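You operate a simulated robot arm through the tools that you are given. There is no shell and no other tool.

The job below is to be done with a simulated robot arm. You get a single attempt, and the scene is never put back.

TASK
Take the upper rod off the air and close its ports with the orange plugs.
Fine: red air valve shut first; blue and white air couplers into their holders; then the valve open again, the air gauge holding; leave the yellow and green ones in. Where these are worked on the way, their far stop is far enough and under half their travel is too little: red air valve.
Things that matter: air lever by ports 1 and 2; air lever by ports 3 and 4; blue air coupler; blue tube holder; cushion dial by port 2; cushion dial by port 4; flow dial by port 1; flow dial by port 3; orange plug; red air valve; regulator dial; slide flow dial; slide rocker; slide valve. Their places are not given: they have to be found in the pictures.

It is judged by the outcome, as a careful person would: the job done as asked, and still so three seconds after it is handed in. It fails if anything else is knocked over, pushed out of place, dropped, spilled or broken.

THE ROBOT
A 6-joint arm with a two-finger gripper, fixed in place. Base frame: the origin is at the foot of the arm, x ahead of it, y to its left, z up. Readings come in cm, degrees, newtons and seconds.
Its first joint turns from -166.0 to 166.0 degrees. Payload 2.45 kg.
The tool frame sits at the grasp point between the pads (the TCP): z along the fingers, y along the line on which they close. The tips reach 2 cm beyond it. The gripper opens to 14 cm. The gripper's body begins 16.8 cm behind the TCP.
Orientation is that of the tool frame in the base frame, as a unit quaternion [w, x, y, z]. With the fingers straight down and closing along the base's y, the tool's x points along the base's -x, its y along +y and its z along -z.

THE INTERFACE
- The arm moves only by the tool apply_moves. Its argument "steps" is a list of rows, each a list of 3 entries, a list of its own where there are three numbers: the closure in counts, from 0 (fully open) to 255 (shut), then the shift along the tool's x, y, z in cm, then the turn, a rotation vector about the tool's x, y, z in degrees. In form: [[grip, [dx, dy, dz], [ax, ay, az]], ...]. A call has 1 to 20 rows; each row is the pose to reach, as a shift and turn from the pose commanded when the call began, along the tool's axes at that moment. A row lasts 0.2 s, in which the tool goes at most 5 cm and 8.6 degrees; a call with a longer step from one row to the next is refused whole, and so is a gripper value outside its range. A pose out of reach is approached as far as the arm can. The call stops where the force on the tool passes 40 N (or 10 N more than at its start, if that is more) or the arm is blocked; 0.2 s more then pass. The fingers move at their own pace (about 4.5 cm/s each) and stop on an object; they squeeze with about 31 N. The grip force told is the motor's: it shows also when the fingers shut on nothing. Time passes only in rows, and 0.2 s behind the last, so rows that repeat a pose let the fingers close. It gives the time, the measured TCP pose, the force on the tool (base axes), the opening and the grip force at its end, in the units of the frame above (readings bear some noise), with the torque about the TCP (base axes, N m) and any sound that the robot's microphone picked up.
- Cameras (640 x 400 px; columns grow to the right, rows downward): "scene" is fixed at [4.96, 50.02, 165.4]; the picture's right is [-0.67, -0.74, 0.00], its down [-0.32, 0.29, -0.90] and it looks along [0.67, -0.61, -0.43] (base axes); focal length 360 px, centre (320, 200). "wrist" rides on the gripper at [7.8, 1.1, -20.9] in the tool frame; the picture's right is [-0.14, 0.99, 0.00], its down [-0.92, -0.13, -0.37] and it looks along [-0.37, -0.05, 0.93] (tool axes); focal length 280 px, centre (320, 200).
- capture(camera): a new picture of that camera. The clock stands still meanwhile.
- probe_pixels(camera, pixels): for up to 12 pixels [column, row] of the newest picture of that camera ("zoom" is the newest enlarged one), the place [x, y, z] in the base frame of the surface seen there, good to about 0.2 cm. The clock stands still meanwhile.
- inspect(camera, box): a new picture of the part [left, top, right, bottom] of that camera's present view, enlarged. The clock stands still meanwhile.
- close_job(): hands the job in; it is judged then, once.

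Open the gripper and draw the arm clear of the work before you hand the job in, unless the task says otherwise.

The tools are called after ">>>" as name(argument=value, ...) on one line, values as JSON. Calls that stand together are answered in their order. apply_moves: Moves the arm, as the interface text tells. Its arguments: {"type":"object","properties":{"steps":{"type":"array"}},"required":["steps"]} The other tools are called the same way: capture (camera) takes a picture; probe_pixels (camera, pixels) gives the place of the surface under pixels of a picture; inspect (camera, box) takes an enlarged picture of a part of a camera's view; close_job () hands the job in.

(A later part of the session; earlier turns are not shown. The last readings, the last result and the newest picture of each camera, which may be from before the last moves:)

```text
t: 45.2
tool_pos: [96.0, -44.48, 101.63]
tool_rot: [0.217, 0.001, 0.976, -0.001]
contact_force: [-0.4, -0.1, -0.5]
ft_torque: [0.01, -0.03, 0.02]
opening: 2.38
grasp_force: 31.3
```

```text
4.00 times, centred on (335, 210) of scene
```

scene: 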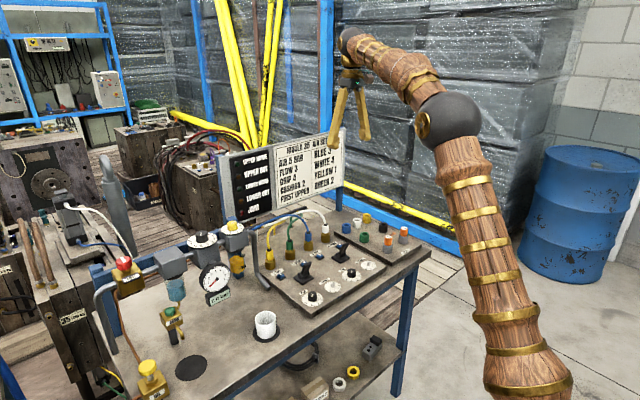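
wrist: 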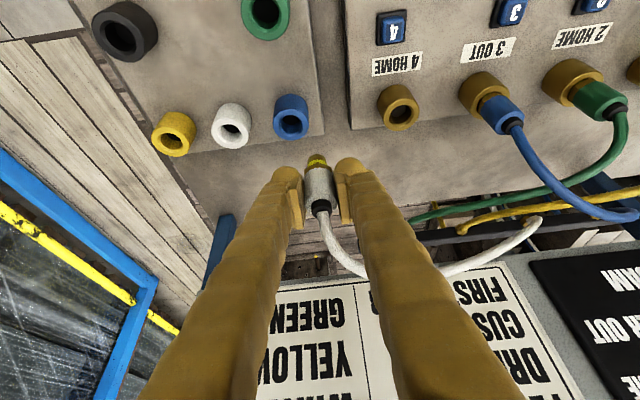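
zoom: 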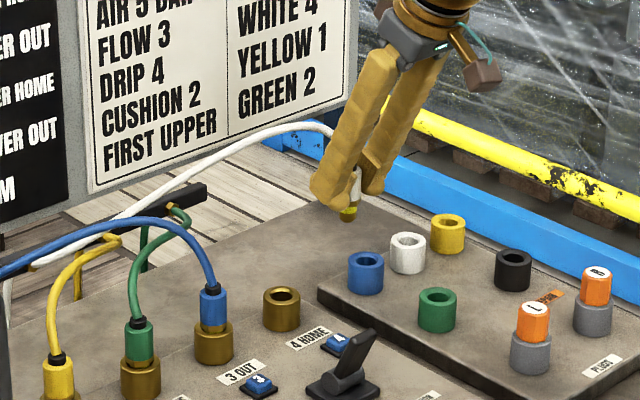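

Forces stay near zero and the tube follows. I carry on to above the white holder.

>>> apply_moves(steps=[[255, [0, -3, 0], [0, 0, 0]], [255, [0.3, -6, -0.13], [0, 0, 0]], [255, [0.54, -9, -0.25], [0, 0, 0]], [255, [0.54, -9, -0.25], [0, 0, 0]]])

>>> capture(camera="wrist")

>>> inspect(camera="scene", box=[300, 150, 400, 240])

```text
t: 46.2
tool_pos: [95.29, -53.45, 101.5]
tool_rot: [0.217, 0.0, 0.976, 0.0]
contact_force: [0.0, -0.9, -0.5]
ft_torque: [0.02, -0.01, -0.02]
opening: 2.39
grasp_force: 31.4
```

```text
taken
```

wrist: 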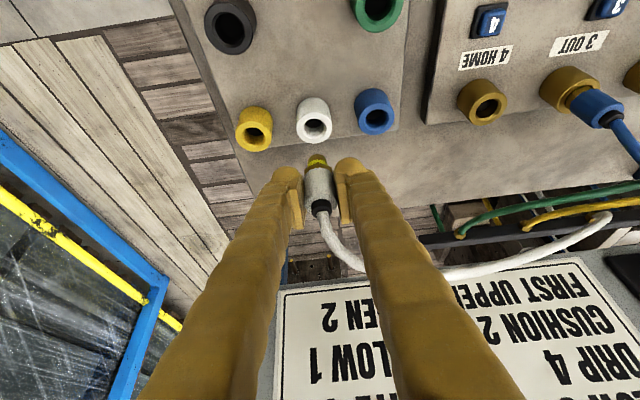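

```text
4.44 times, centred on (350, 195) of scene
```

zoom: 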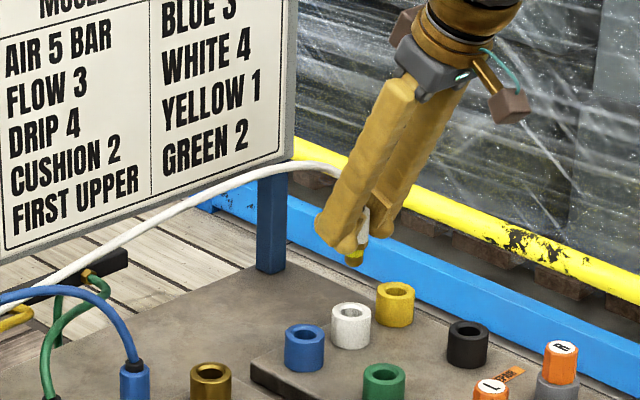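

In place above the white holder. I lower until the stub tip is about 0.7 cm above the rim, then check alignment.

>>> apply_moves(steps=[[255, [0.85, 0, 1.81], [0, 0, 0]], [255, [1.69, 0, 3.63], [0, 0, 0]], [255, [1.69, 0, 3.63], [0, 0, 0]]])

>>> inspect(camera="wrist", box=[260, 90, 400, 210])

>>> inspect(camera="scene", box=[342, 200, 376, 234])

```text
t: 47.0
tool_pos: [95.39, -53.52, 97.39]
tool_rot: [0.217, 0.0, 0.976, -0.001]
contact_force: [0.4, -0.3, -0.8]
ft_torque: [0.01, -0.03, 0.01]
opening: 2.41
grasp_force: 30.8
```

```text
3.33 times, centred on (330, 150) of wrist
```

zoom: 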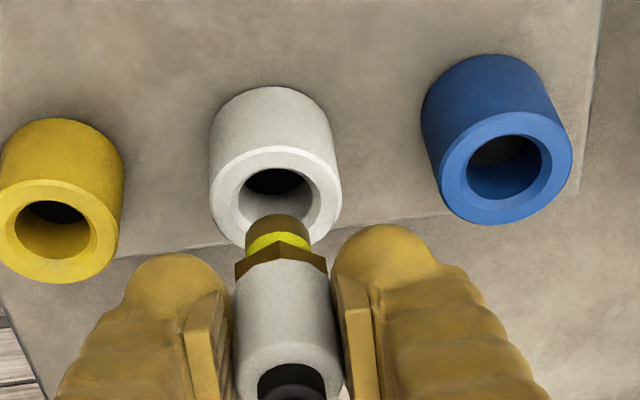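

```text
11.76 times, centred on (359, 217) of scene
```

zoom: 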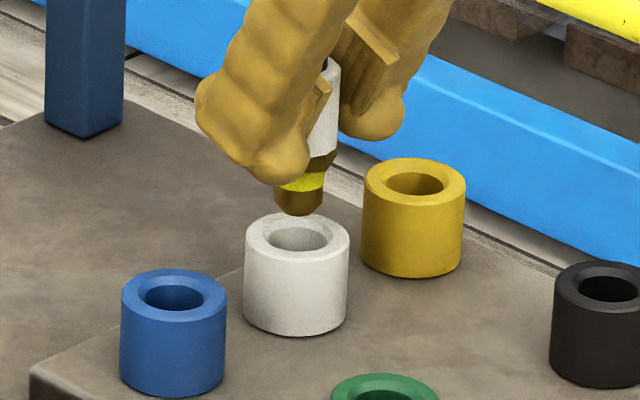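

The stub is centred over the hole in both views. I lower in small steps to seat it.

>>> apply_moves(steps=[[255, [0.3, 0, 0.63], [0, 0, 0]], [255, [0.59, 0, 1.27], [0, 0, 0]], [255, [0.85, 0, 1.81], [0, 0, 0]], [255, [1.06, 0, 2.27], [0, 0, 0]], [255, [1.06, 0, 2.27], [0, 0, 0]]])

>>> inspect(camera="wrist", box=[260, 90, 400, 210])

>>> inspect(camera="scene", box=[342, 200, 376, 234])

```text
t: 48.2
tool_pos: [95.28, -53.46, 94.98]
tool_rot: [0.216, -0.001, 0.976, 0.0]
contact_force: [0.6, 0.2, 0.3]
ft_torque: [0.03, 0.01, 0.02]
opening: 2.39
grasp_force: 30.7
```

```text
3.33 times, centred on (330, 150) of wrist
```

zoom: 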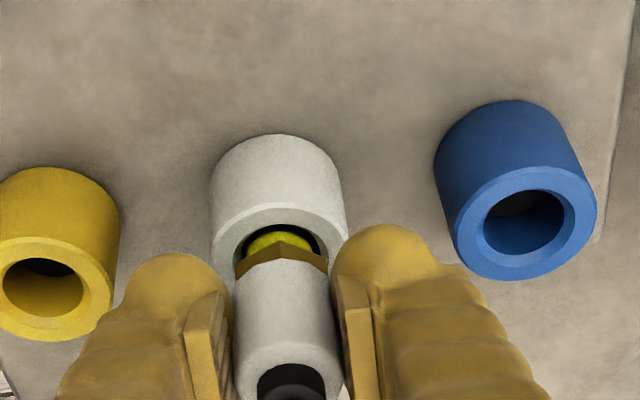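

```text
11.76 times, centred on (359, 217) of scene
```

zoom: 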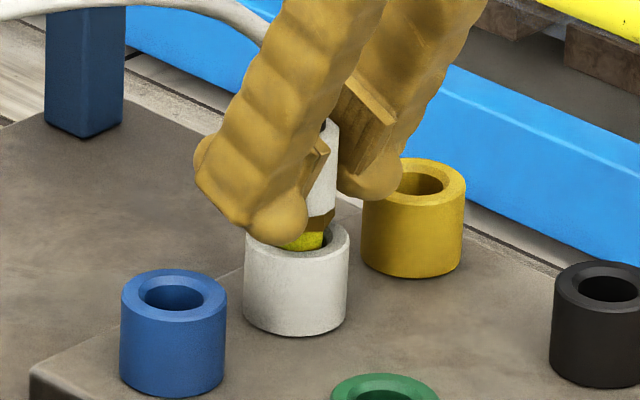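

The stub is entering freely. I lower a further 0.4–0.7 cm, watching for the contact force.

>>> apply_moves(steps=[[255, [0.08, 0, 0.18], [0, 0, 0]], [255, [0.17, 0, 0.36], [0, 0, 0]], [255, [0.17, 0, 0.36], [0, 0, 0]]])

>>> apply_moves(steps=[[255, [0.06, 0, 0.14], [0, 0, 0]], [255, [0.13, 0, 0.27], [0, 0, 0]], [255, [0.13, 0, 0.27], [0, 0, 0]]])

>>> inspect(camera="scene", box=[342, 200, 376, 234])

```text
t: 49.0
tool_pos: [95.33, -53.51, 94.5]
tool_rot: [0.217, 0.0, 0.976, 0.0]
contact_force: [-0.6, 0.3, -0.8]
ft_torque: [-0.01, -0.01, -0.01]
opening: 2.38
grasp_force: 31.3
```

```text
t: 49.8
tool_pos: [95.33, -53.49, 94.41]
tool_rot: [0.217, 0.0, 0.976, -0.001]
contact_force: [0.1, 1.4, 10.8]
ft_torque: [0.11, -0.03, 0.01]
opening: 2.38
grasp_force: 31.5
```

```text
11.76 times, centred on (359, 217) of scene
```

zoom: 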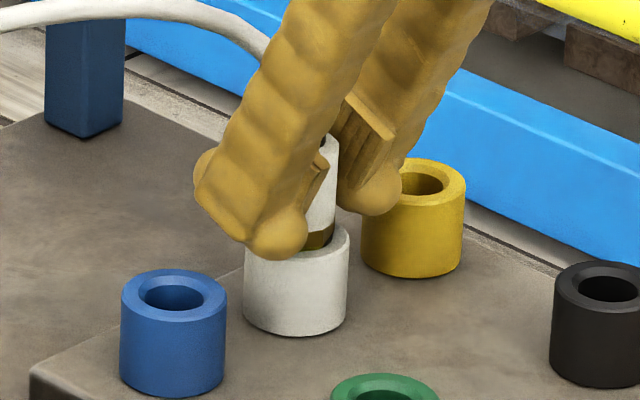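

It's seated (10.8 N upward contact). I release and retract along the tool axis, away from the tube.

>>> apply_moves(steps=[[225, [0, 0, 0], [0, 0, 0]], [195, [0, 0, 0], [0, 0, 0]], [165, [0, 0, 0], [0, 0, 0]], [165, [0, 0, 0], [0, 0, 0]], [165, [0, 0, -2], [0, 0, 0]], [165, [0, 0, -5], [0, 0, 0]], [165, [0, 0, -9], [0, 0, 0]], [165, [0, 0, -13], [0, 0, 0]], [165, [0, 0, -16], [0, 0, 0]]])

>>> capture(camera="wrist")

>>> capture(camera="scene")

>>> inspect(camera="scene", box=[290, 180, 390, 260])

```text
t: 51.8
tool_pos: [88.7, -53.68, 108.89]
tool_rot: [0.216, 0.0, 0.976, 0.0]
contact_force: [0.0, 0.2, -0.7]
ft_torque: [-0.01, 0.01, 0.0]
opening: 4.92
grasp_force: 0.1
```

```text
taken
```

wrist: 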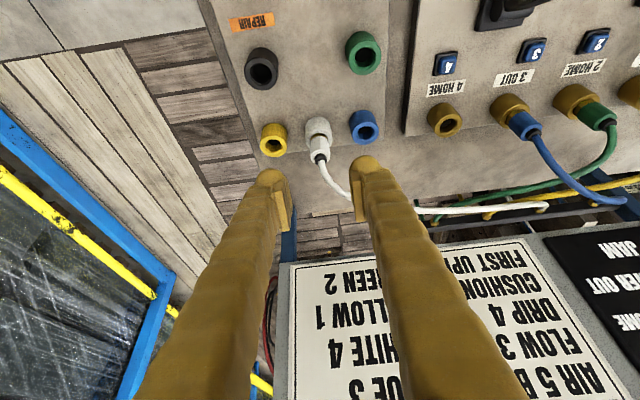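

```text
taken
```

scene: 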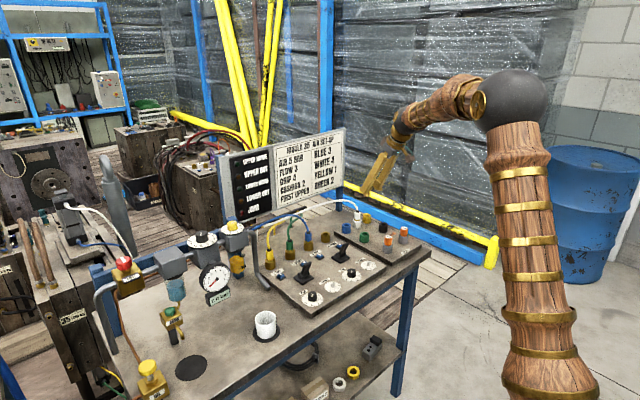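

```text
5.00 times, centred on (340, 220) of scene
```

zoom: 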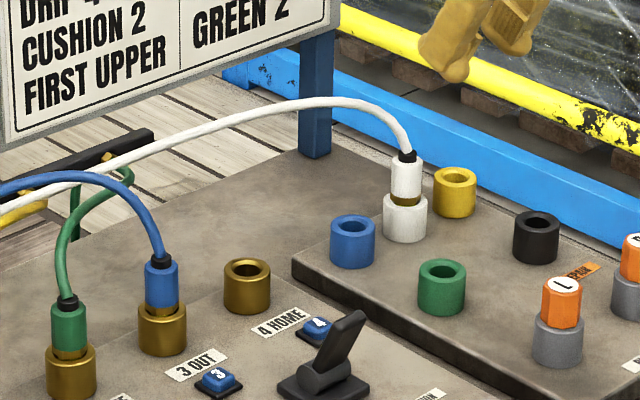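

White is seated in its holder and the tube arcs clear. I probe the white tube's path near the blue holder, and button 3's position.

>>> inspect(camera="wrist", box=[290, 100, 450, 230])

>>> probe_pixels(camera="scene", pixels=[[352, 210], [346, 204], [340, 201], [334, 200], [328, 200], [320, 202], [312, 204], [355, 225]])

>>> probe_pixels(camera="wrist", pixels=[[319, 155], [326, 172], [335, 183], [345, 192], [430, 211], [470, 209], [530, 52], [446, 65], [443, 118], [505, 105]])

```text
3.08 times, centred on (370, 165) of wrist
```

zoom: 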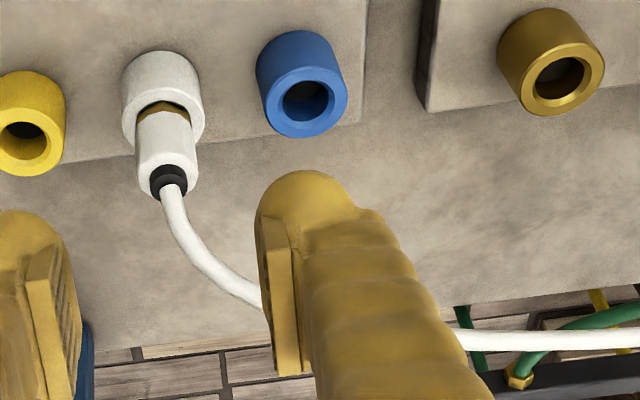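

```text
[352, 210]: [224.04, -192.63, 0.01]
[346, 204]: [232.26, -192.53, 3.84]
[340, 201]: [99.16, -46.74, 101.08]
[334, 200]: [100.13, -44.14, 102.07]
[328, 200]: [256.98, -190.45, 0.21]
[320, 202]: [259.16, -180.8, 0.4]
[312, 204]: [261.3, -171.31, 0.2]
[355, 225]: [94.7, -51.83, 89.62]
```

```text
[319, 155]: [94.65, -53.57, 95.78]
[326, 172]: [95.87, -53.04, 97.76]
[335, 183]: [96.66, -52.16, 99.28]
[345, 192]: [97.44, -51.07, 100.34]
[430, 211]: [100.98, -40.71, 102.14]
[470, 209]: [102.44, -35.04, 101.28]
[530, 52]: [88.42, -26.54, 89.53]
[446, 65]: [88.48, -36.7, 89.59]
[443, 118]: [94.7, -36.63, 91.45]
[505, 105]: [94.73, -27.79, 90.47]
```

The white tube runs at x≈98–99, z≈101 near the blue holder. Now I go over button 3 (88.4, −26.0) with fingers closed, offset so the +y finger is on the cap.

>>> apply_moves(steps=[[165, [0, 4.5, 0], [0, 0, 0]], [165, [0, 9, 0], [0, 0, 0]], [165, [0, 13.5, 0], [0, 0, 0]], [255, [0, 18, 0], [0, 0, 0]], [255, [0, 22.5, 0], [0, 0, 0]], [255, [0, 26.75, 0], [0, 0, 0]], [255, [0, 26.75, 0], [0, 0, 0]], [255, [1.9, 26.75, 4.08], [0, 0, 0]], [255, [3.8, 26.75, 8.16], [0, 0, 0]], [255, [5.71, 26.75, 12.24], [0, 0, 0]], [255, [5.71, 26.75, 12.24], [0, 0, 0]]])

>>> inspect(camera="wrist", box=[240, 80, 440, 220])

>>> inspect(camera="scene", box=[290, 210, 360, 270])

```text
t: 54.2
tool_pos: [89.0, -26.65, 95.37]
tool_rot: [0.217, 0.001, 0.976, -0.001]
contact_force: [-0.1, -0.2, 0.6]
ft_torque: [-0.01, 0.0, 0.0]
opening: 0.01
grasp_force: 29.9
```

```text
2.86 times, centred on (340, 150) of wrist
```

zoom: 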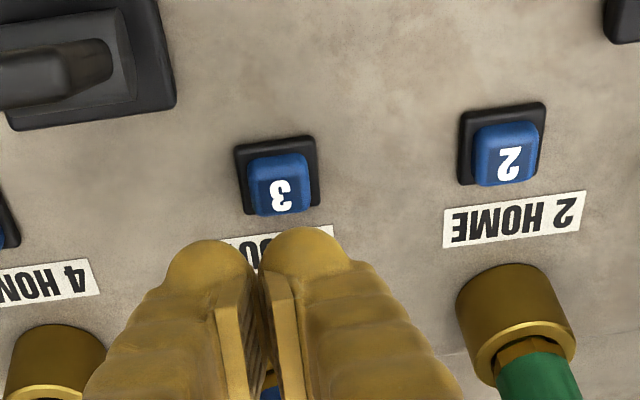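

```text
6.67 times, centred on (325, 240) of scene
```

zoom: 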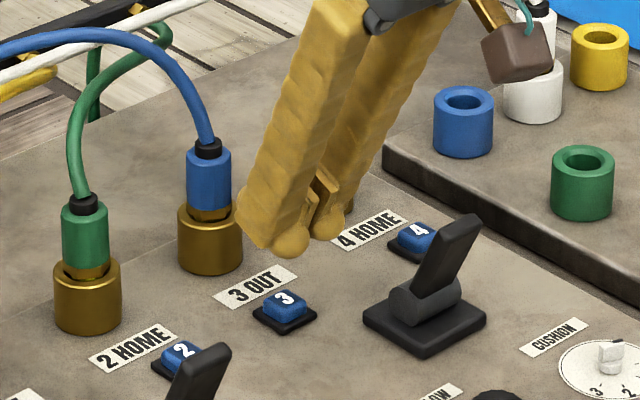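

I probe button 3's cap to refine the target before pressing.

>>> probe_pixels(camera="zoom", pixels=[[285, 298], [270, 302], [302, 296], [258, 312], [312, 316], [415, 235], [400, 238], [430, 230]])

>>> inspect(camera="wrist", box=[300, 110, 380, 170])

>>> probe_pixels(camera="zoom", pixels=[[195, 195], [150, 190], [240, 185], [195, 150], [195, 230], [95, 160], [265, 130]])

```text
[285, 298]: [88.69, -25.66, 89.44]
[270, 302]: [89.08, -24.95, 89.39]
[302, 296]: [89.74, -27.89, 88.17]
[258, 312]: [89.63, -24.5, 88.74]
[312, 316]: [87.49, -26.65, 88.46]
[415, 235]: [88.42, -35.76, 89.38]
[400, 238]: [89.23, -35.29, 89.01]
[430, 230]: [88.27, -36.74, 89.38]
```

```text
6.67 times, centred on (340, 140) of wrist
```

zoom: 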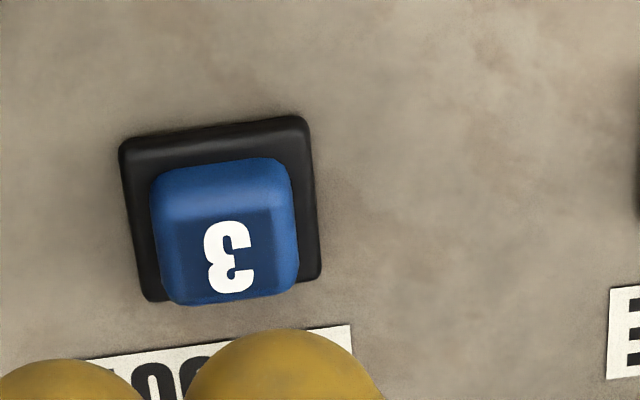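

```text
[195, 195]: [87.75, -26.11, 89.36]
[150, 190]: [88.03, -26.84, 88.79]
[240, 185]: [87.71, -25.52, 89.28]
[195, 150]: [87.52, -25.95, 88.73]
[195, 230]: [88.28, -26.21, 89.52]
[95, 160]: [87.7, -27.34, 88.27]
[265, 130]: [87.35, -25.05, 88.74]
```

Cap 3 centre is about (88.5, −25.8), so the +y finger is lined up. I press down in small final steps.

>>> apply_moves(steps=[[255, [1.32, 0.1, 2.37], [0, 0, 0]], [255, [1.66, 0.1, 3.09], [0, 0, 0]], [255, [1.79, 0.1, 3.36], [0, 0, 0]], [255, [1.91, 0.1, 3.64], [0, 0, 0]], [255, [1.91, 0.1, 3.64], [0, 0, 0]]])

>>> inspect(camera="scene", box=[290, 210, 360, 270])

```text
t: 55.4
tool_pos: [88.52, -26.58, 91.3]
tool_rot: [0.217, 0.0, 0.976, 0.001]
contact_force: [-1.2, -3.0, 8.3]
ft_torque: [0.03, 0.11, 0.02]
opening: 0.0
grasp_force: 29.0
heard: click
```

```text
6.67 times, centred on (325, 240) of scene
```

zoom: 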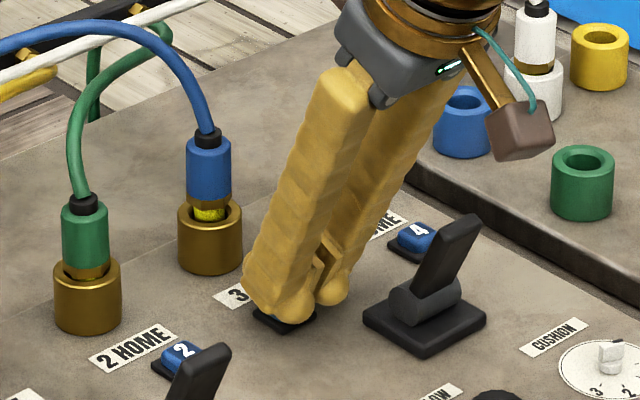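

Click heard and the blue coupler popped up. I rise and move above the blue coupler, opening to 5.5 cm.

>>> apply_moves(steps=[[255, [-1.69, 0, -3.63], [0, 0, 0]], [255, [-3.38, 0, -7.25], [0, 0, 0]], [255, [-5.07, 0, -10.88], [0, 0, 0]], [155, [-6.76, 0, -14.5], [0, 0, 0]], [155, [-10.39, 0, -12.81], [0, 0, 0]], [155, [-13.65, 0, -11.29], [0, 0, 0]], [155, [-13.65, 0, -11.29], [0, 0, 0]]])

>>> capture(camera="wrist")

>>> inspect(camera="wrist", box=[285, 60, 345, 130])

```text
t: 57.0
tool_pos: [95.98, -26.42, 106.92]
tool_rot: [0.217, 0.0, 0.976, 0.0]
contact_force: [0.5, -0.5, -0.6]
ft_torque: [0.0, -0.01, 0.02]
opening: 5.48
grasp_force: 0.0
```

```text
taken
```

wrist: 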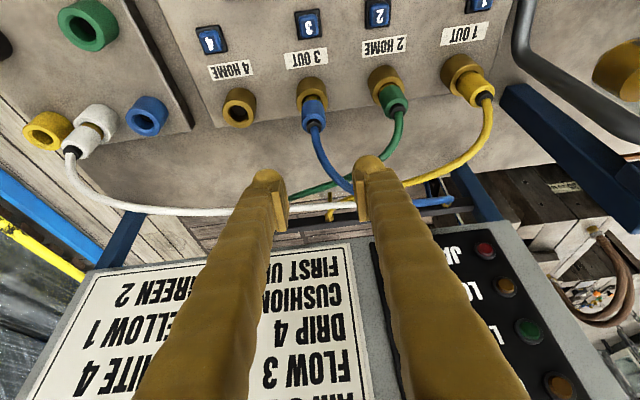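

```text
5.71 times, centred on (315, 95) of wrist
```

zoom: 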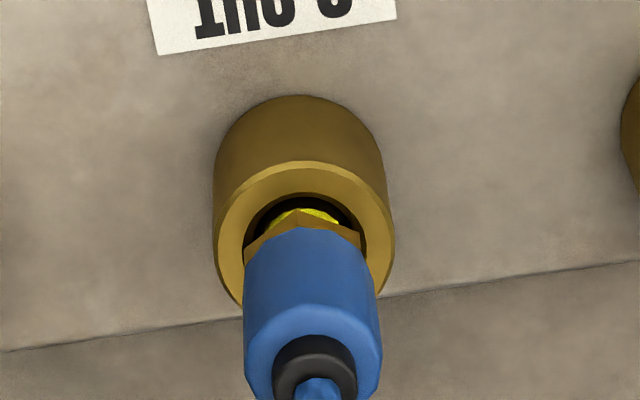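

I probe the popped blue sleeve's position.

>>> probe_pixels(camera="zoom", pixels=[[312, 310], [310, 245], [250, 350], [376, 350], [248, 280], [372, 285], [222, 240], [388, 240], [305, 165], [310, 270]])

```text
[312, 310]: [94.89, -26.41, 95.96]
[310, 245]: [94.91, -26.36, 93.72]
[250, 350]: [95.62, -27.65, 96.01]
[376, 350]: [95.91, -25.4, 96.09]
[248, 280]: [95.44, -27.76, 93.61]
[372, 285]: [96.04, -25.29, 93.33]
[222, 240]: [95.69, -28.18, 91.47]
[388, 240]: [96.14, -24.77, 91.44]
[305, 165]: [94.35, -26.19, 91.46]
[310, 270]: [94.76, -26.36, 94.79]
```

Blue's axis is about (96.0, −26.5), sleeve z 93.4–96.0. I descend to grip height and close.

>>> apply_moves(steps=[[155, [1.9, 0.05, 4.08], [0, 0, 0]], [155, [3.8, 0.05, 8.16], [0, 0, 0]], [155, [5.07, 0.05, 10.88], [0, 0, 0]], [155, [5.07, 0.05, 10.88], [0, 0, 0]], [255, [5.07, 0.05, 10.88], [0, 0, 0]], [255, [5.07, 0.05, 10.88], [0, 0, 0]], [255, [5.07, 0.05, 10.88], [0, 0, 0]], [255, [5.07, 0.05, 10.88], [0, 0, 0]]])

>>> inspect(camera="wrist", box=[230, 110, 410, 240])

```text
t: 58.8
tool_pos: [96.13, -26.84, 95.29]
tool_rot: [0.217, 0.0, 0.976, 0.0]
contact_force: [0.6, -0.5, -0.3]
ft_torque: [0.0, 0.0, 0.01]
opening: 2.45
grasp_force: 31.2
```

```text
3.08 times, centred on (320, 175) of wrist
```

zoom: 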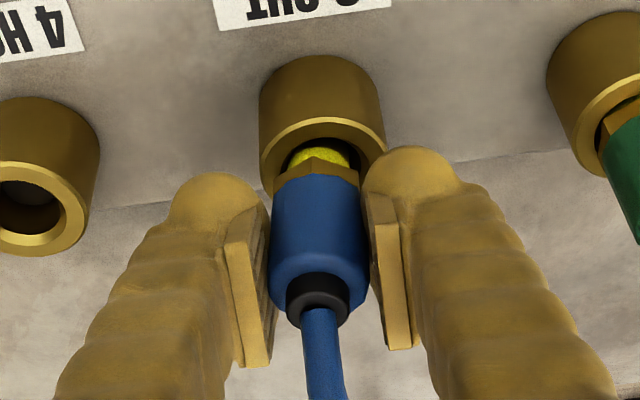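

Blue is gripped at 2.45 cm. I lift straight up 6.5 cm.

>>> apply_moves(steps=[[255, [-0.21, 0, -0.45], [0, 0, 0]], [255, [-0.42, 0, -0.91], [0, 0, 0]], [255, [-0.85, 0, -1.81], [0, 0, 0]], [255, [-1.27, 0, -2.72], [0, 0, 0]], [255, [-1.9, 0, -4.08], [0, 0, 0]], [255, [-2.75, 0, -5.89], [0, 0, 0]]])

>>> inspect(camera="scene", box=[270, 180, 390, 260])

>>> inspect(camera="scene", box=[295, 222, 325, 258])

```text
t: 60.2
tool_pos: [96.0, -26.66, 101.71]
tool_rot: [0.216, 0.0, 0.976, 0.0]
contact_force: [-0.9, 1.2, 0.0]
ft_torque: [0.01, -0.03, 0.0]
opening: 2.41
grasp_force: 31.1
```

```text
5.00 times, centred on (330, 220) of scene
```

zoom: 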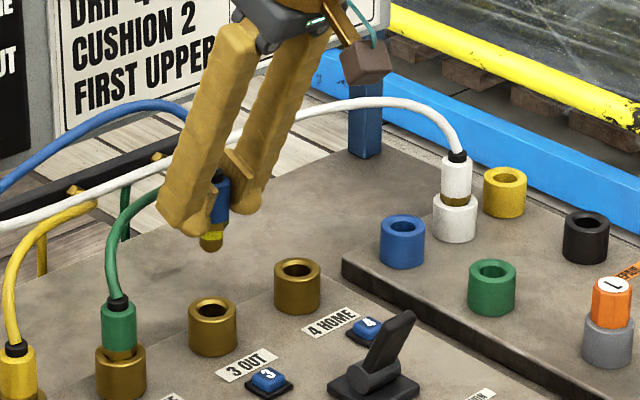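

```text
11.11 times, centred on (310, 240) of scene
```

zoom: 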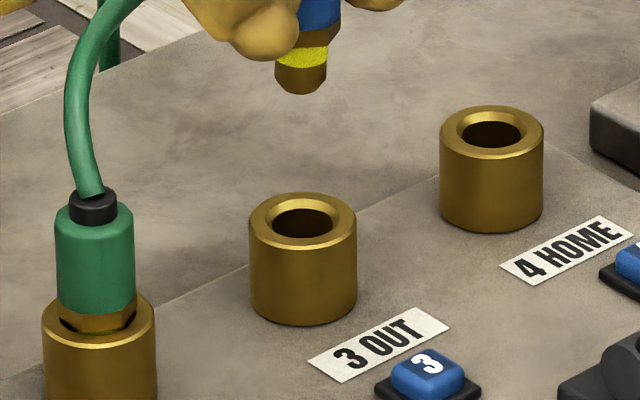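

Blue is out. I probe both empty port rims for exact centres (also needed for the plugs).

>>> probe_pixels(camera="zoom", pixels=[[255, 221], [351, 221], [303, 245], [303, 197], [446, 132], [537, 132], [491, 154], [491, 110], [303, 225], [491, 137]])

>>> capture(camera="wrist")

```text
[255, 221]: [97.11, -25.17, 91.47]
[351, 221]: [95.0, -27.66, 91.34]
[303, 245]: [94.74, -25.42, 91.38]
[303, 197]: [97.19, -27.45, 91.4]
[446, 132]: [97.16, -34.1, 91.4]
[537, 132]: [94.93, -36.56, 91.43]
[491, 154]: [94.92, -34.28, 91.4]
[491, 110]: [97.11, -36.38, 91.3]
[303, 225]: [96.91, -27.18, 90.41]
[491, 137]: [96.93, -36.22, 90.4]
```

```text
taken
```

wrist: 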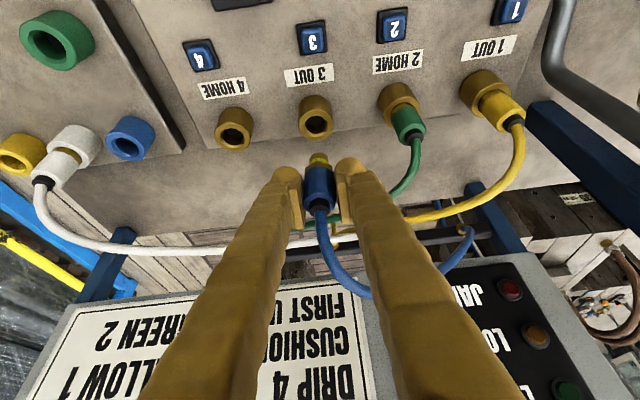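

Port centres: 3 at (96.0, −26.43), 4 at (96.0, −35.33); blue holder (95.3, −46.88). I pull back 3.7 cm in x (to pass in front of the white tube) and carry blue sideways 20.45 cm.

>>> apply_moves(steps=[[255, [3.35, 0, -1.56], [0, 0, 0]], [255, [3.35, -4, -1.56], [0, 0, 0]], [255, [3.35, -8, -1.56], [0, 0, 0]], [255, [3.35, -12, -1.56], [0, 0, 0]], [255, [3.35, -16, -1.56], [0, 0, 0]], [255, [3.35, -20.45, -1.56], [0, 0, 0]], [255, [3.35, -20.45, -1.56], [0, 0, 0]]])

>>> capture(camera="wrist")

>>> inspect(camera="scene", box=[270, 170, 400, 260])

```text
t: 61.8
tool_pos: [92.1, -47.34, 101.72]
tool_rot: [0.217, 0.0, 0.976, 0.0]
contact_force: [0.0, 0.7, -1.0]
ft_torque: [0.03, 0.01, 0.01]
opening: 2.42
grasp_force: 31.0
```

```text
taken
```

wrist: 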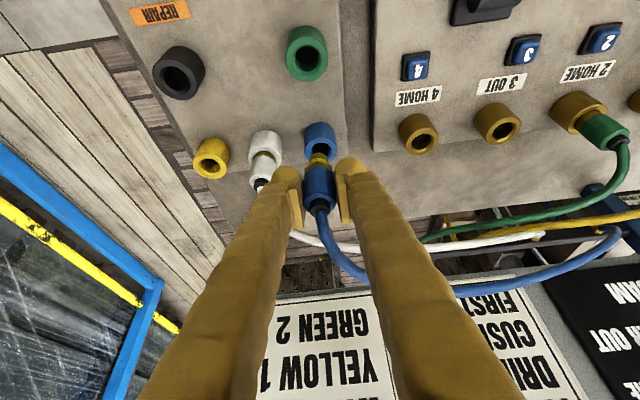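

```text
4.44 times, centred on (335, 215) of scene
```

zoom: 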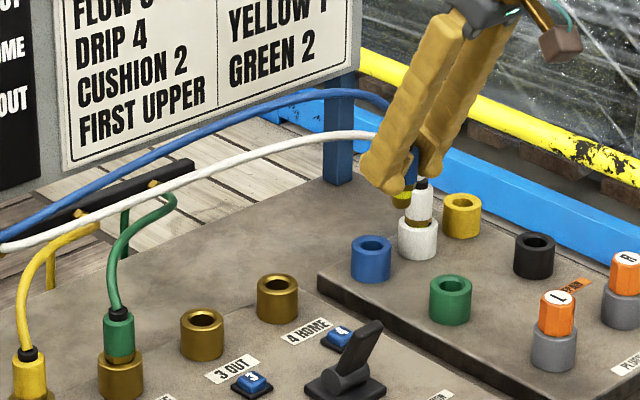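

Blue is in front of its holder at (92.3, −47). I lower 4.5 cm, then push 3 cm outward under the white tube's level, and check alignment.

>>> apply_moves(steps=[[255, [0.95, 0, 2.04], [0, 0, 0]], [255, [1.9, 0, 4.08], [0, 0, 0]], [255, [0.99, 0, 4.5], [0, 0, 0]], [255, [0.09, 0, 4.93], [0, 0, 0]], [255, [-0.82, 0, 5.35], [0, 0, 0]], [255, [-0.82, 0, 5.35], [0, 0, 0]]])

>>> inspect(camera="wrist", box=[250, 90, 400, 210])

>>> inspect(camera="scene", box=[330, 205, 364, 239])

```text
t: 63.2
tool_pos: [95.3, -47.17, 97.26]
tool_rot: [0.216, 0.001, 0.976, 0.0]
contact_force: [0.9, -0.5, -0.4]
ft_torque: [-0.06, -0.01, 0.02]
opening: 2.41
grasp_force: 30.6
```

```text
3.33 times, centred on (325, 150) of wrist
```

zoom: 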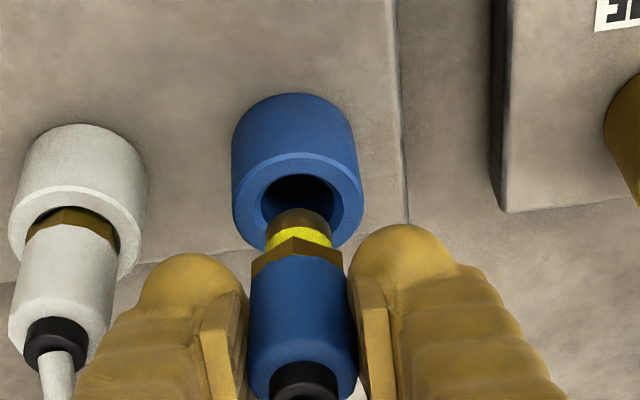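

```text
11.76 times, centred on (347, 222) of scene
```

zoom: 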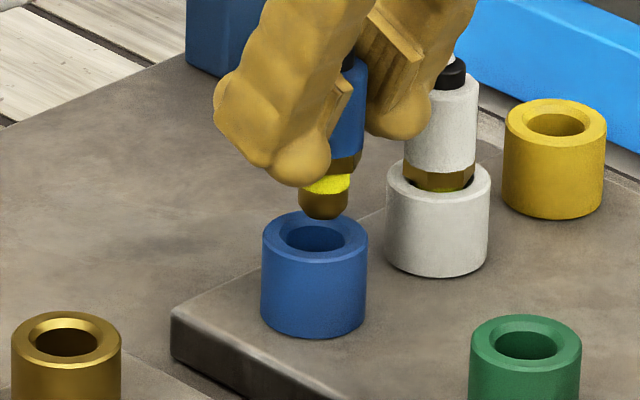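

Alignment is within about 0.2 cm; I nudge 0.1 cm in +x/+y and lower the stub into the hole.

>>> apply_moves(steps=[[255, [0.16, 0.1, 0.58], [0, 0, 0]], [255, [0.42, 0.1, 1.13], [0, 0, 0]], [255, [0.67, 0.1, 1.67], [0, 0, 0]], [255, [0.92, 0.1, 2.22], [0, 0, 0]], [255, [0.92, 0.1, 2.22], [0, 0, 0]]])

>>> inspect(camera="wrist", box=[250, 90, 400, 210])

>>> inspect(camera="scene", box=[330, 205, 364, 239])

```text
t: 64.4
tool_pos: [95.41, -46.88, 94.88]
tool_rot: [0.216, -0.001, 0.976, 0.0]
contact_force: [2.5, -2.8, -0.3]
ft_torque: [-0.15, -0.1, -0.02]
opening: 2.4
grasp_force: 30.9
```

```text
3.33 times, centred on (325, 150) of wrist
```

zoom: 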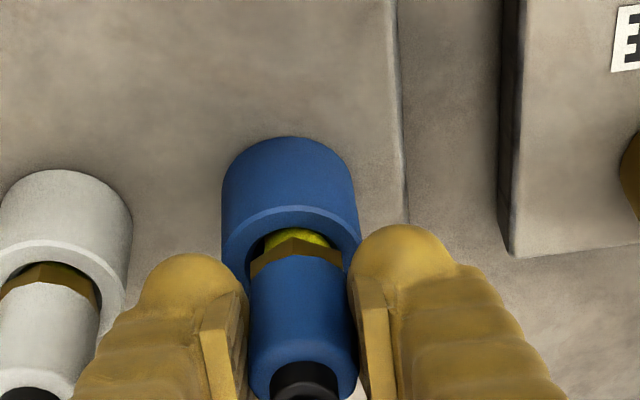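

```text
11.76 times, centred on (347, 222) of scene
```

zoom: 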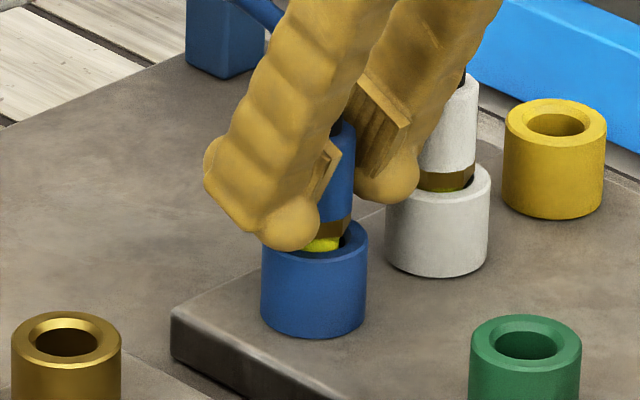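

The stub is in, with a small lateral touch (2.5, −2.8 N). I ease −0.1 cm in y and +0.1 in x and lower until it bottoms.

>>> apply_moves(steps=[[255, [-0.01, -0.1, 0.22], [0, 0, 0]], [255, [0.08, -0.1, 0.4], [0, 0, 0]], [255, [0.08, -0.1, 0.4], [0, 0, 0]]])

>>> apply_moves(steps=[[255, [0.06, 0, 0.14], [0, 0, 0]], [255, [0.13, 0, 0.27], [0, 0, 0]], [255, [0.13, 0, 0.27], [0, 0, 0]]])

>>> inspect(camera="scene", box=[330, 205, 364, 239])

```text
t: 65.2
tool_pos: [95.46, -47.0, 94.47]
tool_rot: [0.216, 0.0, 0.976, 0.0]
contact_force: [-0.6, -0.5, -0.2]
ft_torque: [-0.05, -0.02, -0.02]
opening: 2.4
grasp_force: 31.2
```

```text
t: 66.0
tool_pos: [95.53, -46.95, 94.3]
tool_rot: [0.217, 0.0, 0.976, -0.001]
contact_force: [0.8, 2.7, 25.8]
ft_torque: [0.11, -0.12, 0.0]
opening: 2.4
grasp_force: 31.2
```

```text
11.76 times, centred on (347, 222) of scene
```

zoom: 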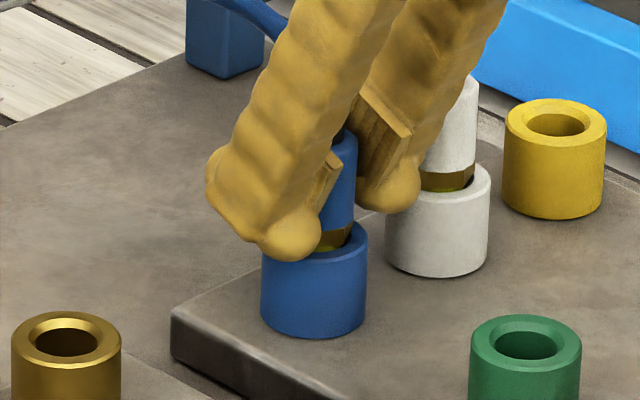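

Bottomed (26 N). I open modestly (keeping clear of the white coupler) and retract along the tool axis.

>>> apply_moves(steps=[[230, [0, 0, 0], [0, 0, 0]], [205, [0, 0, 0], [0, 0, 0]], [178, [0, 0, 0], [0, 0, 0]], [178, [0, 0, 0], [0, 0, 0]], [178, [0, 0, -2], [0, 0, 0]], [178, [0, 0, -5], [0, 0, 0]], [178, [0, 0, -9], [0, 0, 0]], [178, [0, 0, -13], [0, 0, 0]], [178, [0, 0, -16], [0, 0, 0]]])

>>> capture(camera="wrist")

>>> capture(camera="scene")

>>> inspect(camera="scene", box=[290, 180, 390, 260])

```text
t: 68.0
tool_pos: [88.67, -47.1, 108.58]
tool_rot: [0.216, 0.0, 0.976, 0.0]
contact_force: [0.7, -0.3, -0.9]
ft_torque: [-0.02, -0.01, 0.05]
opening: 4.21
grasp_force: 0.1
```

```text
taken
```

wrist: 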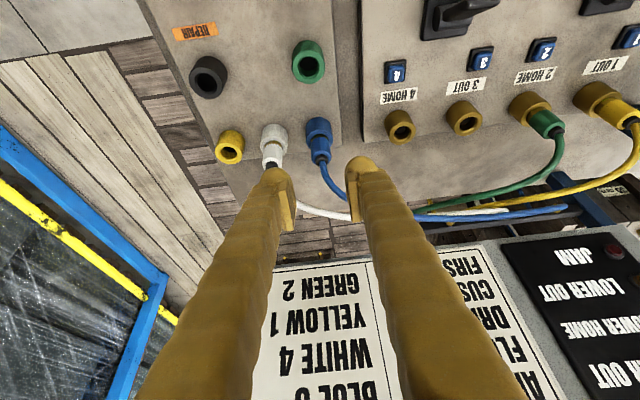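

```text
taken
```

scene: 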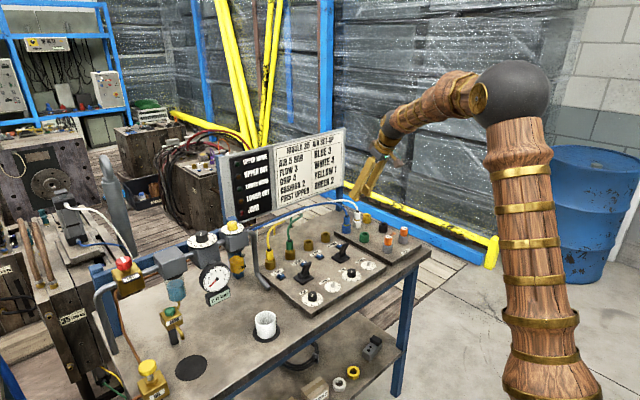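

```text
5.00 times, centred on (340, 220) of scene
```

zoom: 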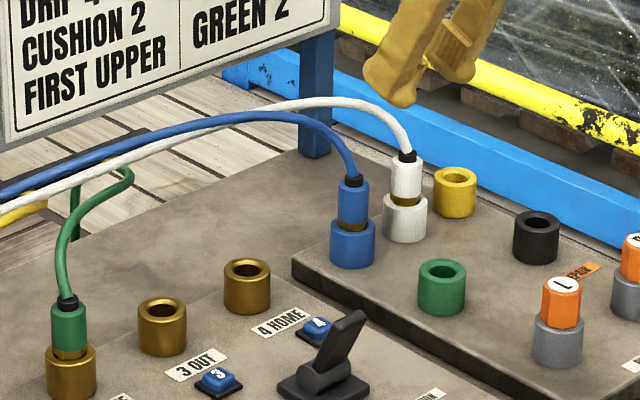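

Both couplers are in their holders. Next the plugs: I move above the plug area (around (73.5, −51.5)) to look at L and R closely.

>>> apply_moves(steps=[[155, [3.64, -1.1, -1.2], [0, 0, 0]], [155, [7.27, -2.2, -2.4], [0, 0, 0]], [155, [10.9, -3.4, -3.6], [0, 0, 0]], [155, [14.54, -4.5, -4.79], [0, 0, 0]], [155, [14.54, -4.5, -4.79], [0, 0, 0]]])

>>> capture(camera="wrist")

>>> inspect(camera="scene", box=[375, 220, 415, 260])

```text
t: 69.2
tool_pos: [73.66, -51.44, 106.9]
tool_rot: [0.217, 0.0, 0.976, 0.0]
contact_force: [-0.1, -0.6, 0.1]
ft_torque: [-0.03, 0.0, 0.01]
opening: 5.52
grasp_force: 0.1
```

```text
taken
```

wrist: 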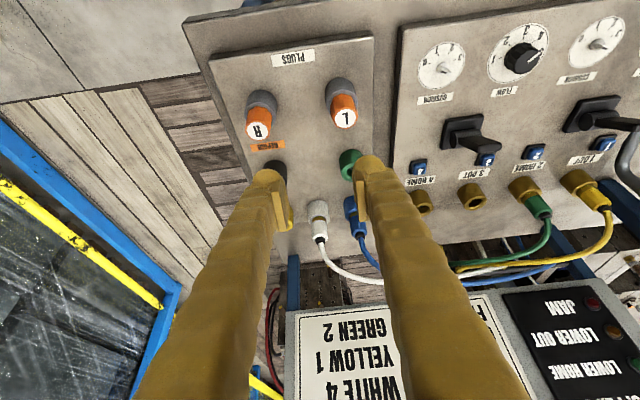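

```text
10.00 times, centred on (395, 240) of scene
```

zoom: 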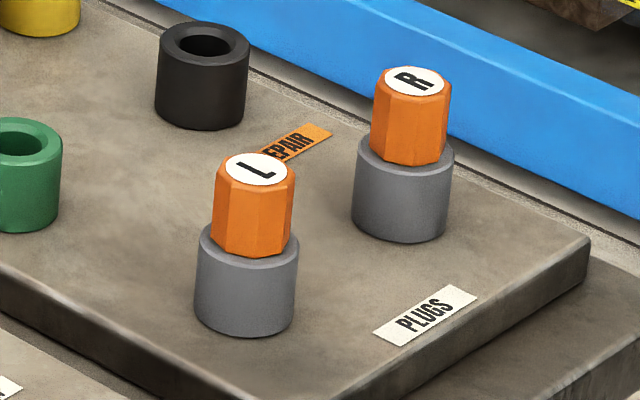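

I zoom the wrist view on the two plugs and probe their tops, sides and stands.

>>> probe_pixels(camera="zoom", pixels=[[255, 169], [255, 200], [253, 240], [246, 268], [413, 82], [410, 120], [410, 150], [402, 180], [205, 245], [298, 245], [362, 155], [455, 155]])

>>> inspect(camera="wrist", box=[235, 70, 375, 160])

>>> probe_pixels(camera="zoom", pixels=[[482, 215], [440, 195], [525, 180], [478, 165], [478, 125], [435, 90], [518, 70], [92, 265], [52, 250], [138, 240], [92, 215], [45, 140]])

```text
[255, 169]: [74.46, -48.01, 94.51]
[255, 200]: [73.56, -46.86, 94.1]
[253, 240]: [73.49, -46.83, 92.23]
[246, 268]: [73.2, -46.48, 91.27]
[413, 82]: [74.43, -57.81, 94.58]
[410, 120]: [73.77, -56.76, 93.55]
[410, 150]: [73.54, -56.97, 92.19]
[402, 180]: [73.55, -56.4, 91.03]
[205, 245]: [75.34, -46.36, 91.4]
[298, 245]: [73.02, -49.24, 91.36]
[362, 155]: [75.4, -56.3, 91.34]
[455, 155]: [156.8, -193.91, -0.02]
```

```text
4.44 times, centred on (305, 115) of wrist
```

zoom: 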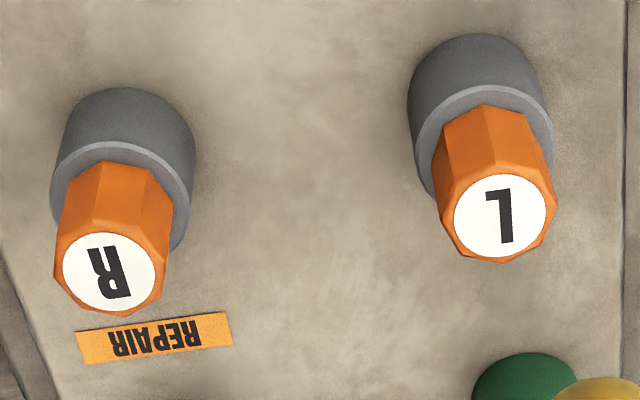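

```text
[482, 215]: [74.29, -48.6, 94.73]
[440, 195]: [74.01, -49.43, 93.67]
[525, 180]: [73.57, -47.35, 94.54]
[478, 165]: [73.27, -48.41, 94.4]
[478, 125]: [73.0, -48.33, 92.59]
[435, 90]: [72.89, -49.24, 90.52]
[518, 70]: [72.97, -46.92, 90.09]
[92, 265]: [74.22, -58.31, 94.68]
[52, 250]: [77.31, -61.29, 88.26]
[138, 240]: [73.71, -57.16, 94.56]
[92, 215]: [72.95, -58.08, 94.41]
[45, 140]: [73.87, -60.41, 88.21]
```

L plug centre ≈ (74.3, −48.05), cap z 91.4–94.6; R ≈ (74.35, −57.9). I go over L and descend most of the way, checking alignment.

>>> apply_moves(steps=[[155, [-0.63, 2, 0.3], [0, 0, 0]], [155, [-0.63, 3.4, 0.3], [0, 0, 0]], [155, [1.06, 3.4, 3.93], [0, 0, 0]], [155, [2.75, 3.4, 7.55], [0, 0, 0]], [155, [2.75, 3.4, 7.55], [0, 0, 0]]])

>>> inspect(camera="wrist", box=[230, 80, 410, 220])

>>> inspect(camera="scene", box=[360, 205, 420, 265])

```text
t: 70.4
tool_pos: [74.22, -47.9, 98.77]
tool_rot: [0.216, 0.0, 0.976, -0.001]
contact_force: [-0.8, 0.1, 0.9]
ft_torque: [-0.02, 0.0, 0.02]
opening: 5.51
grasp_force: 0.1
```

```text
2.86 times, centred on (320, 150) of wrist
```

zoom: 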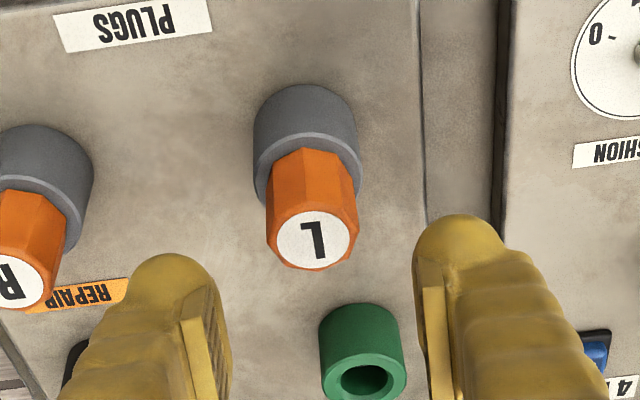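

```text
6.67 times, centred on (390, 235) of scene
```

zoom: 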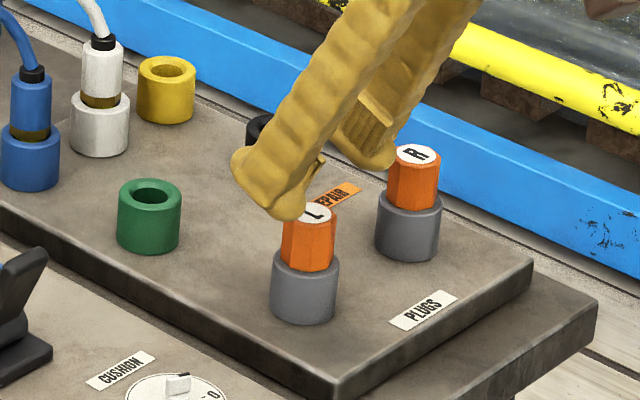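

Aligned. I descend the last 4.6 cm and close on plug L.

>>> apply_moves(steps=[[155, [0.85, 0, 1.81], [0, 0, 0]], [155, [1.5, 0, 3.2], [0, 0, 0]], [155, [1.94, 0, 4.17], [0, 0, 0]], [155, [1.94, 0, 4.17], [0, 0, 0]]])

>>> inspect(camera="wrist", box=[230, 100, 410, 240])

>>> inspect(camera="scene", box=[370, 215, 410, 260])

```text
t: 71.4
tool_pos: [74.28, -48.26, 94.08]
tool_rot: [0.216, 0.001, 0.976, 0.0]
contact_force: [0.0, -0.2, -0.1]
ft_torque: [0.02, -0.01, -0.03]
opening: 5.51
grasp_force: 0.0
```

```text
2.86 times, centred on (320, 170) of wrist
```

zoom: 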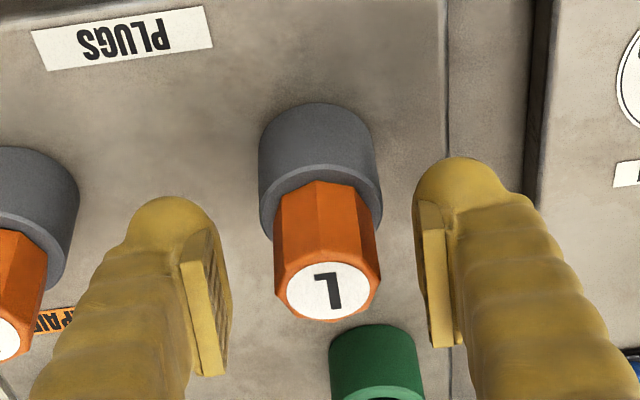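

```text
8.89 times, centred on (390, 238) of scene
```

zoom: 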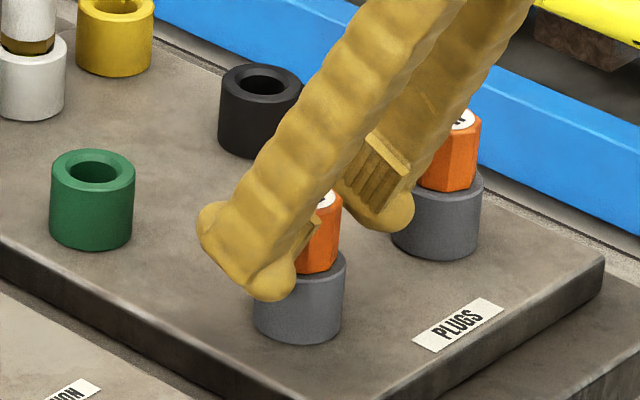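

Centred. I close the grip on plug L.

>>> apply_moves(steps=[[255, [0, 0, 0], [0, 0, 0]], [255, [0, 0, 0], [0, 0, 0]], [255, [0, 0, 0], [0, 0, 0]], [255, [0, 0, 0], [0, 0, 0]]])

>>> apply_moves(steps=[[255, [-0.13, 0, -0.27], [0, 0, 0]], [255, [-0.25, 0, -0.54], [0, 0, 0]], [255, [-0.42, 0, -0.91], [0, 0, 0]]])

>>> inspect(camera="scene", box=[370, 215, 410, 260])

>>> inspect(camera="wrist", box=[230, 100, 410, 240])

```text
t: 72.4
tool_pos: [74.38, -48.29, 94.04]
tool_rot: [0.216, 0.0, 0.976, 0.001]
contact_force: [0.0, 0.7, -0.7]
ft_torque: [0.04, 0.01, 0.0]
opening: 2.65
grasp_force: 31.7
```

```text
t: 73.2
tool_pos: [74.28, -48.24, 95.16]
tool_rot: [0.216, -0.002, 0.976, 0.001]
contact_force: [0.4, 1.9, -0.8]
ft_torque: [0.09, -0.01, -0.01]
opening: 2.66
grasp_force: 31.2
```

```text
8.89 times, centred on (390, 238) of scene
```

zoom: 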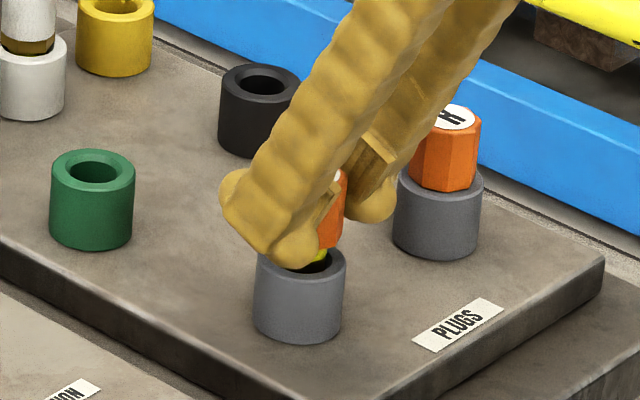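

```text
2.86 times, centred on (320, 170) of wrist
```

zoom: 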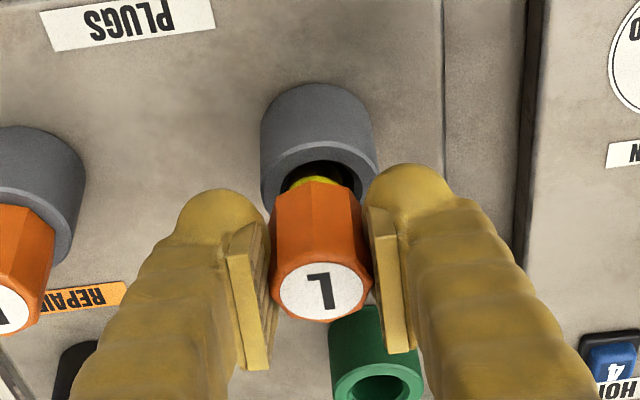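

The plug comes out freely. I lift another 7 cm and then probe the empty stand's rim for the precise displacement.

>>> apply_moves(steps=[[255, [-0.85, 0, -1.81], [0, 0, 0]], [255, [-1.9, 0, -4.08], [0, 0, 0]], [255, [-2.96, 0, -6.34], [0, 0, 0]], [255, [-2.96, 0, -6.34], [0, 0, 0]]])

>>> inspect(camera="scene", box=[370, 215, 410, 260])

>>> inspect(camera="scene", box=[360, 170, 440, 250])

```text
t: 74.2
tool_pos: [74.4, -48.28, 102.28]
tool_rot: [0.216, 0.001, 0.976, 0.0]
contact_force: [0.0, 0.2, -0.2]
ft_torque: [-0.01, 0.02, 0.0]
opening: 2.71
grasp_force: 30.7
```

```text
8.89 times, centred on (390, 238) of scene
```

zoom: 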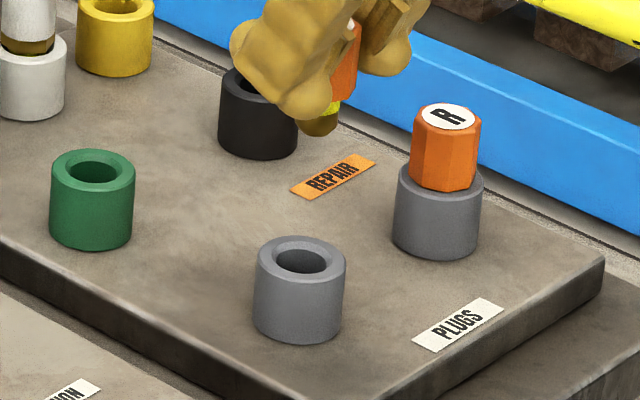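

```text
5.00 times, centred on (400, 210) of scene
```

zoom: 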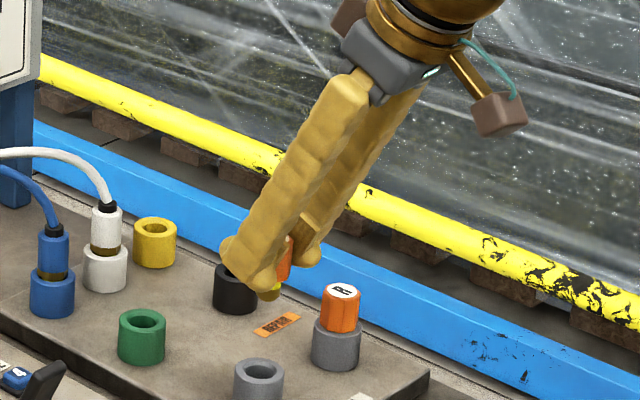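

I zoom at the empty L stand to probe its rim.

>>> inspect(camera="scene", box=[374, 232, 402, 256])

```text
16.00 times, centred on (388, 244) of scene
```

zoom: 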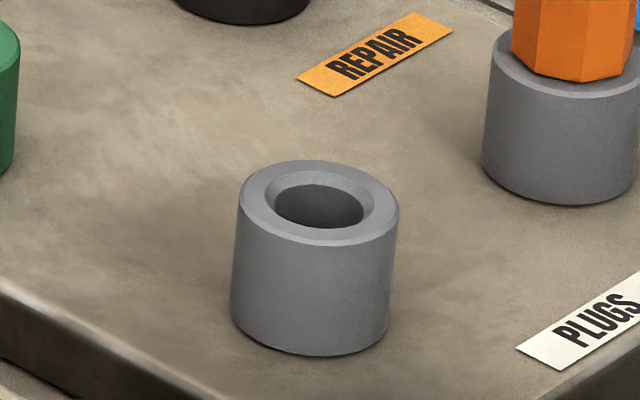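

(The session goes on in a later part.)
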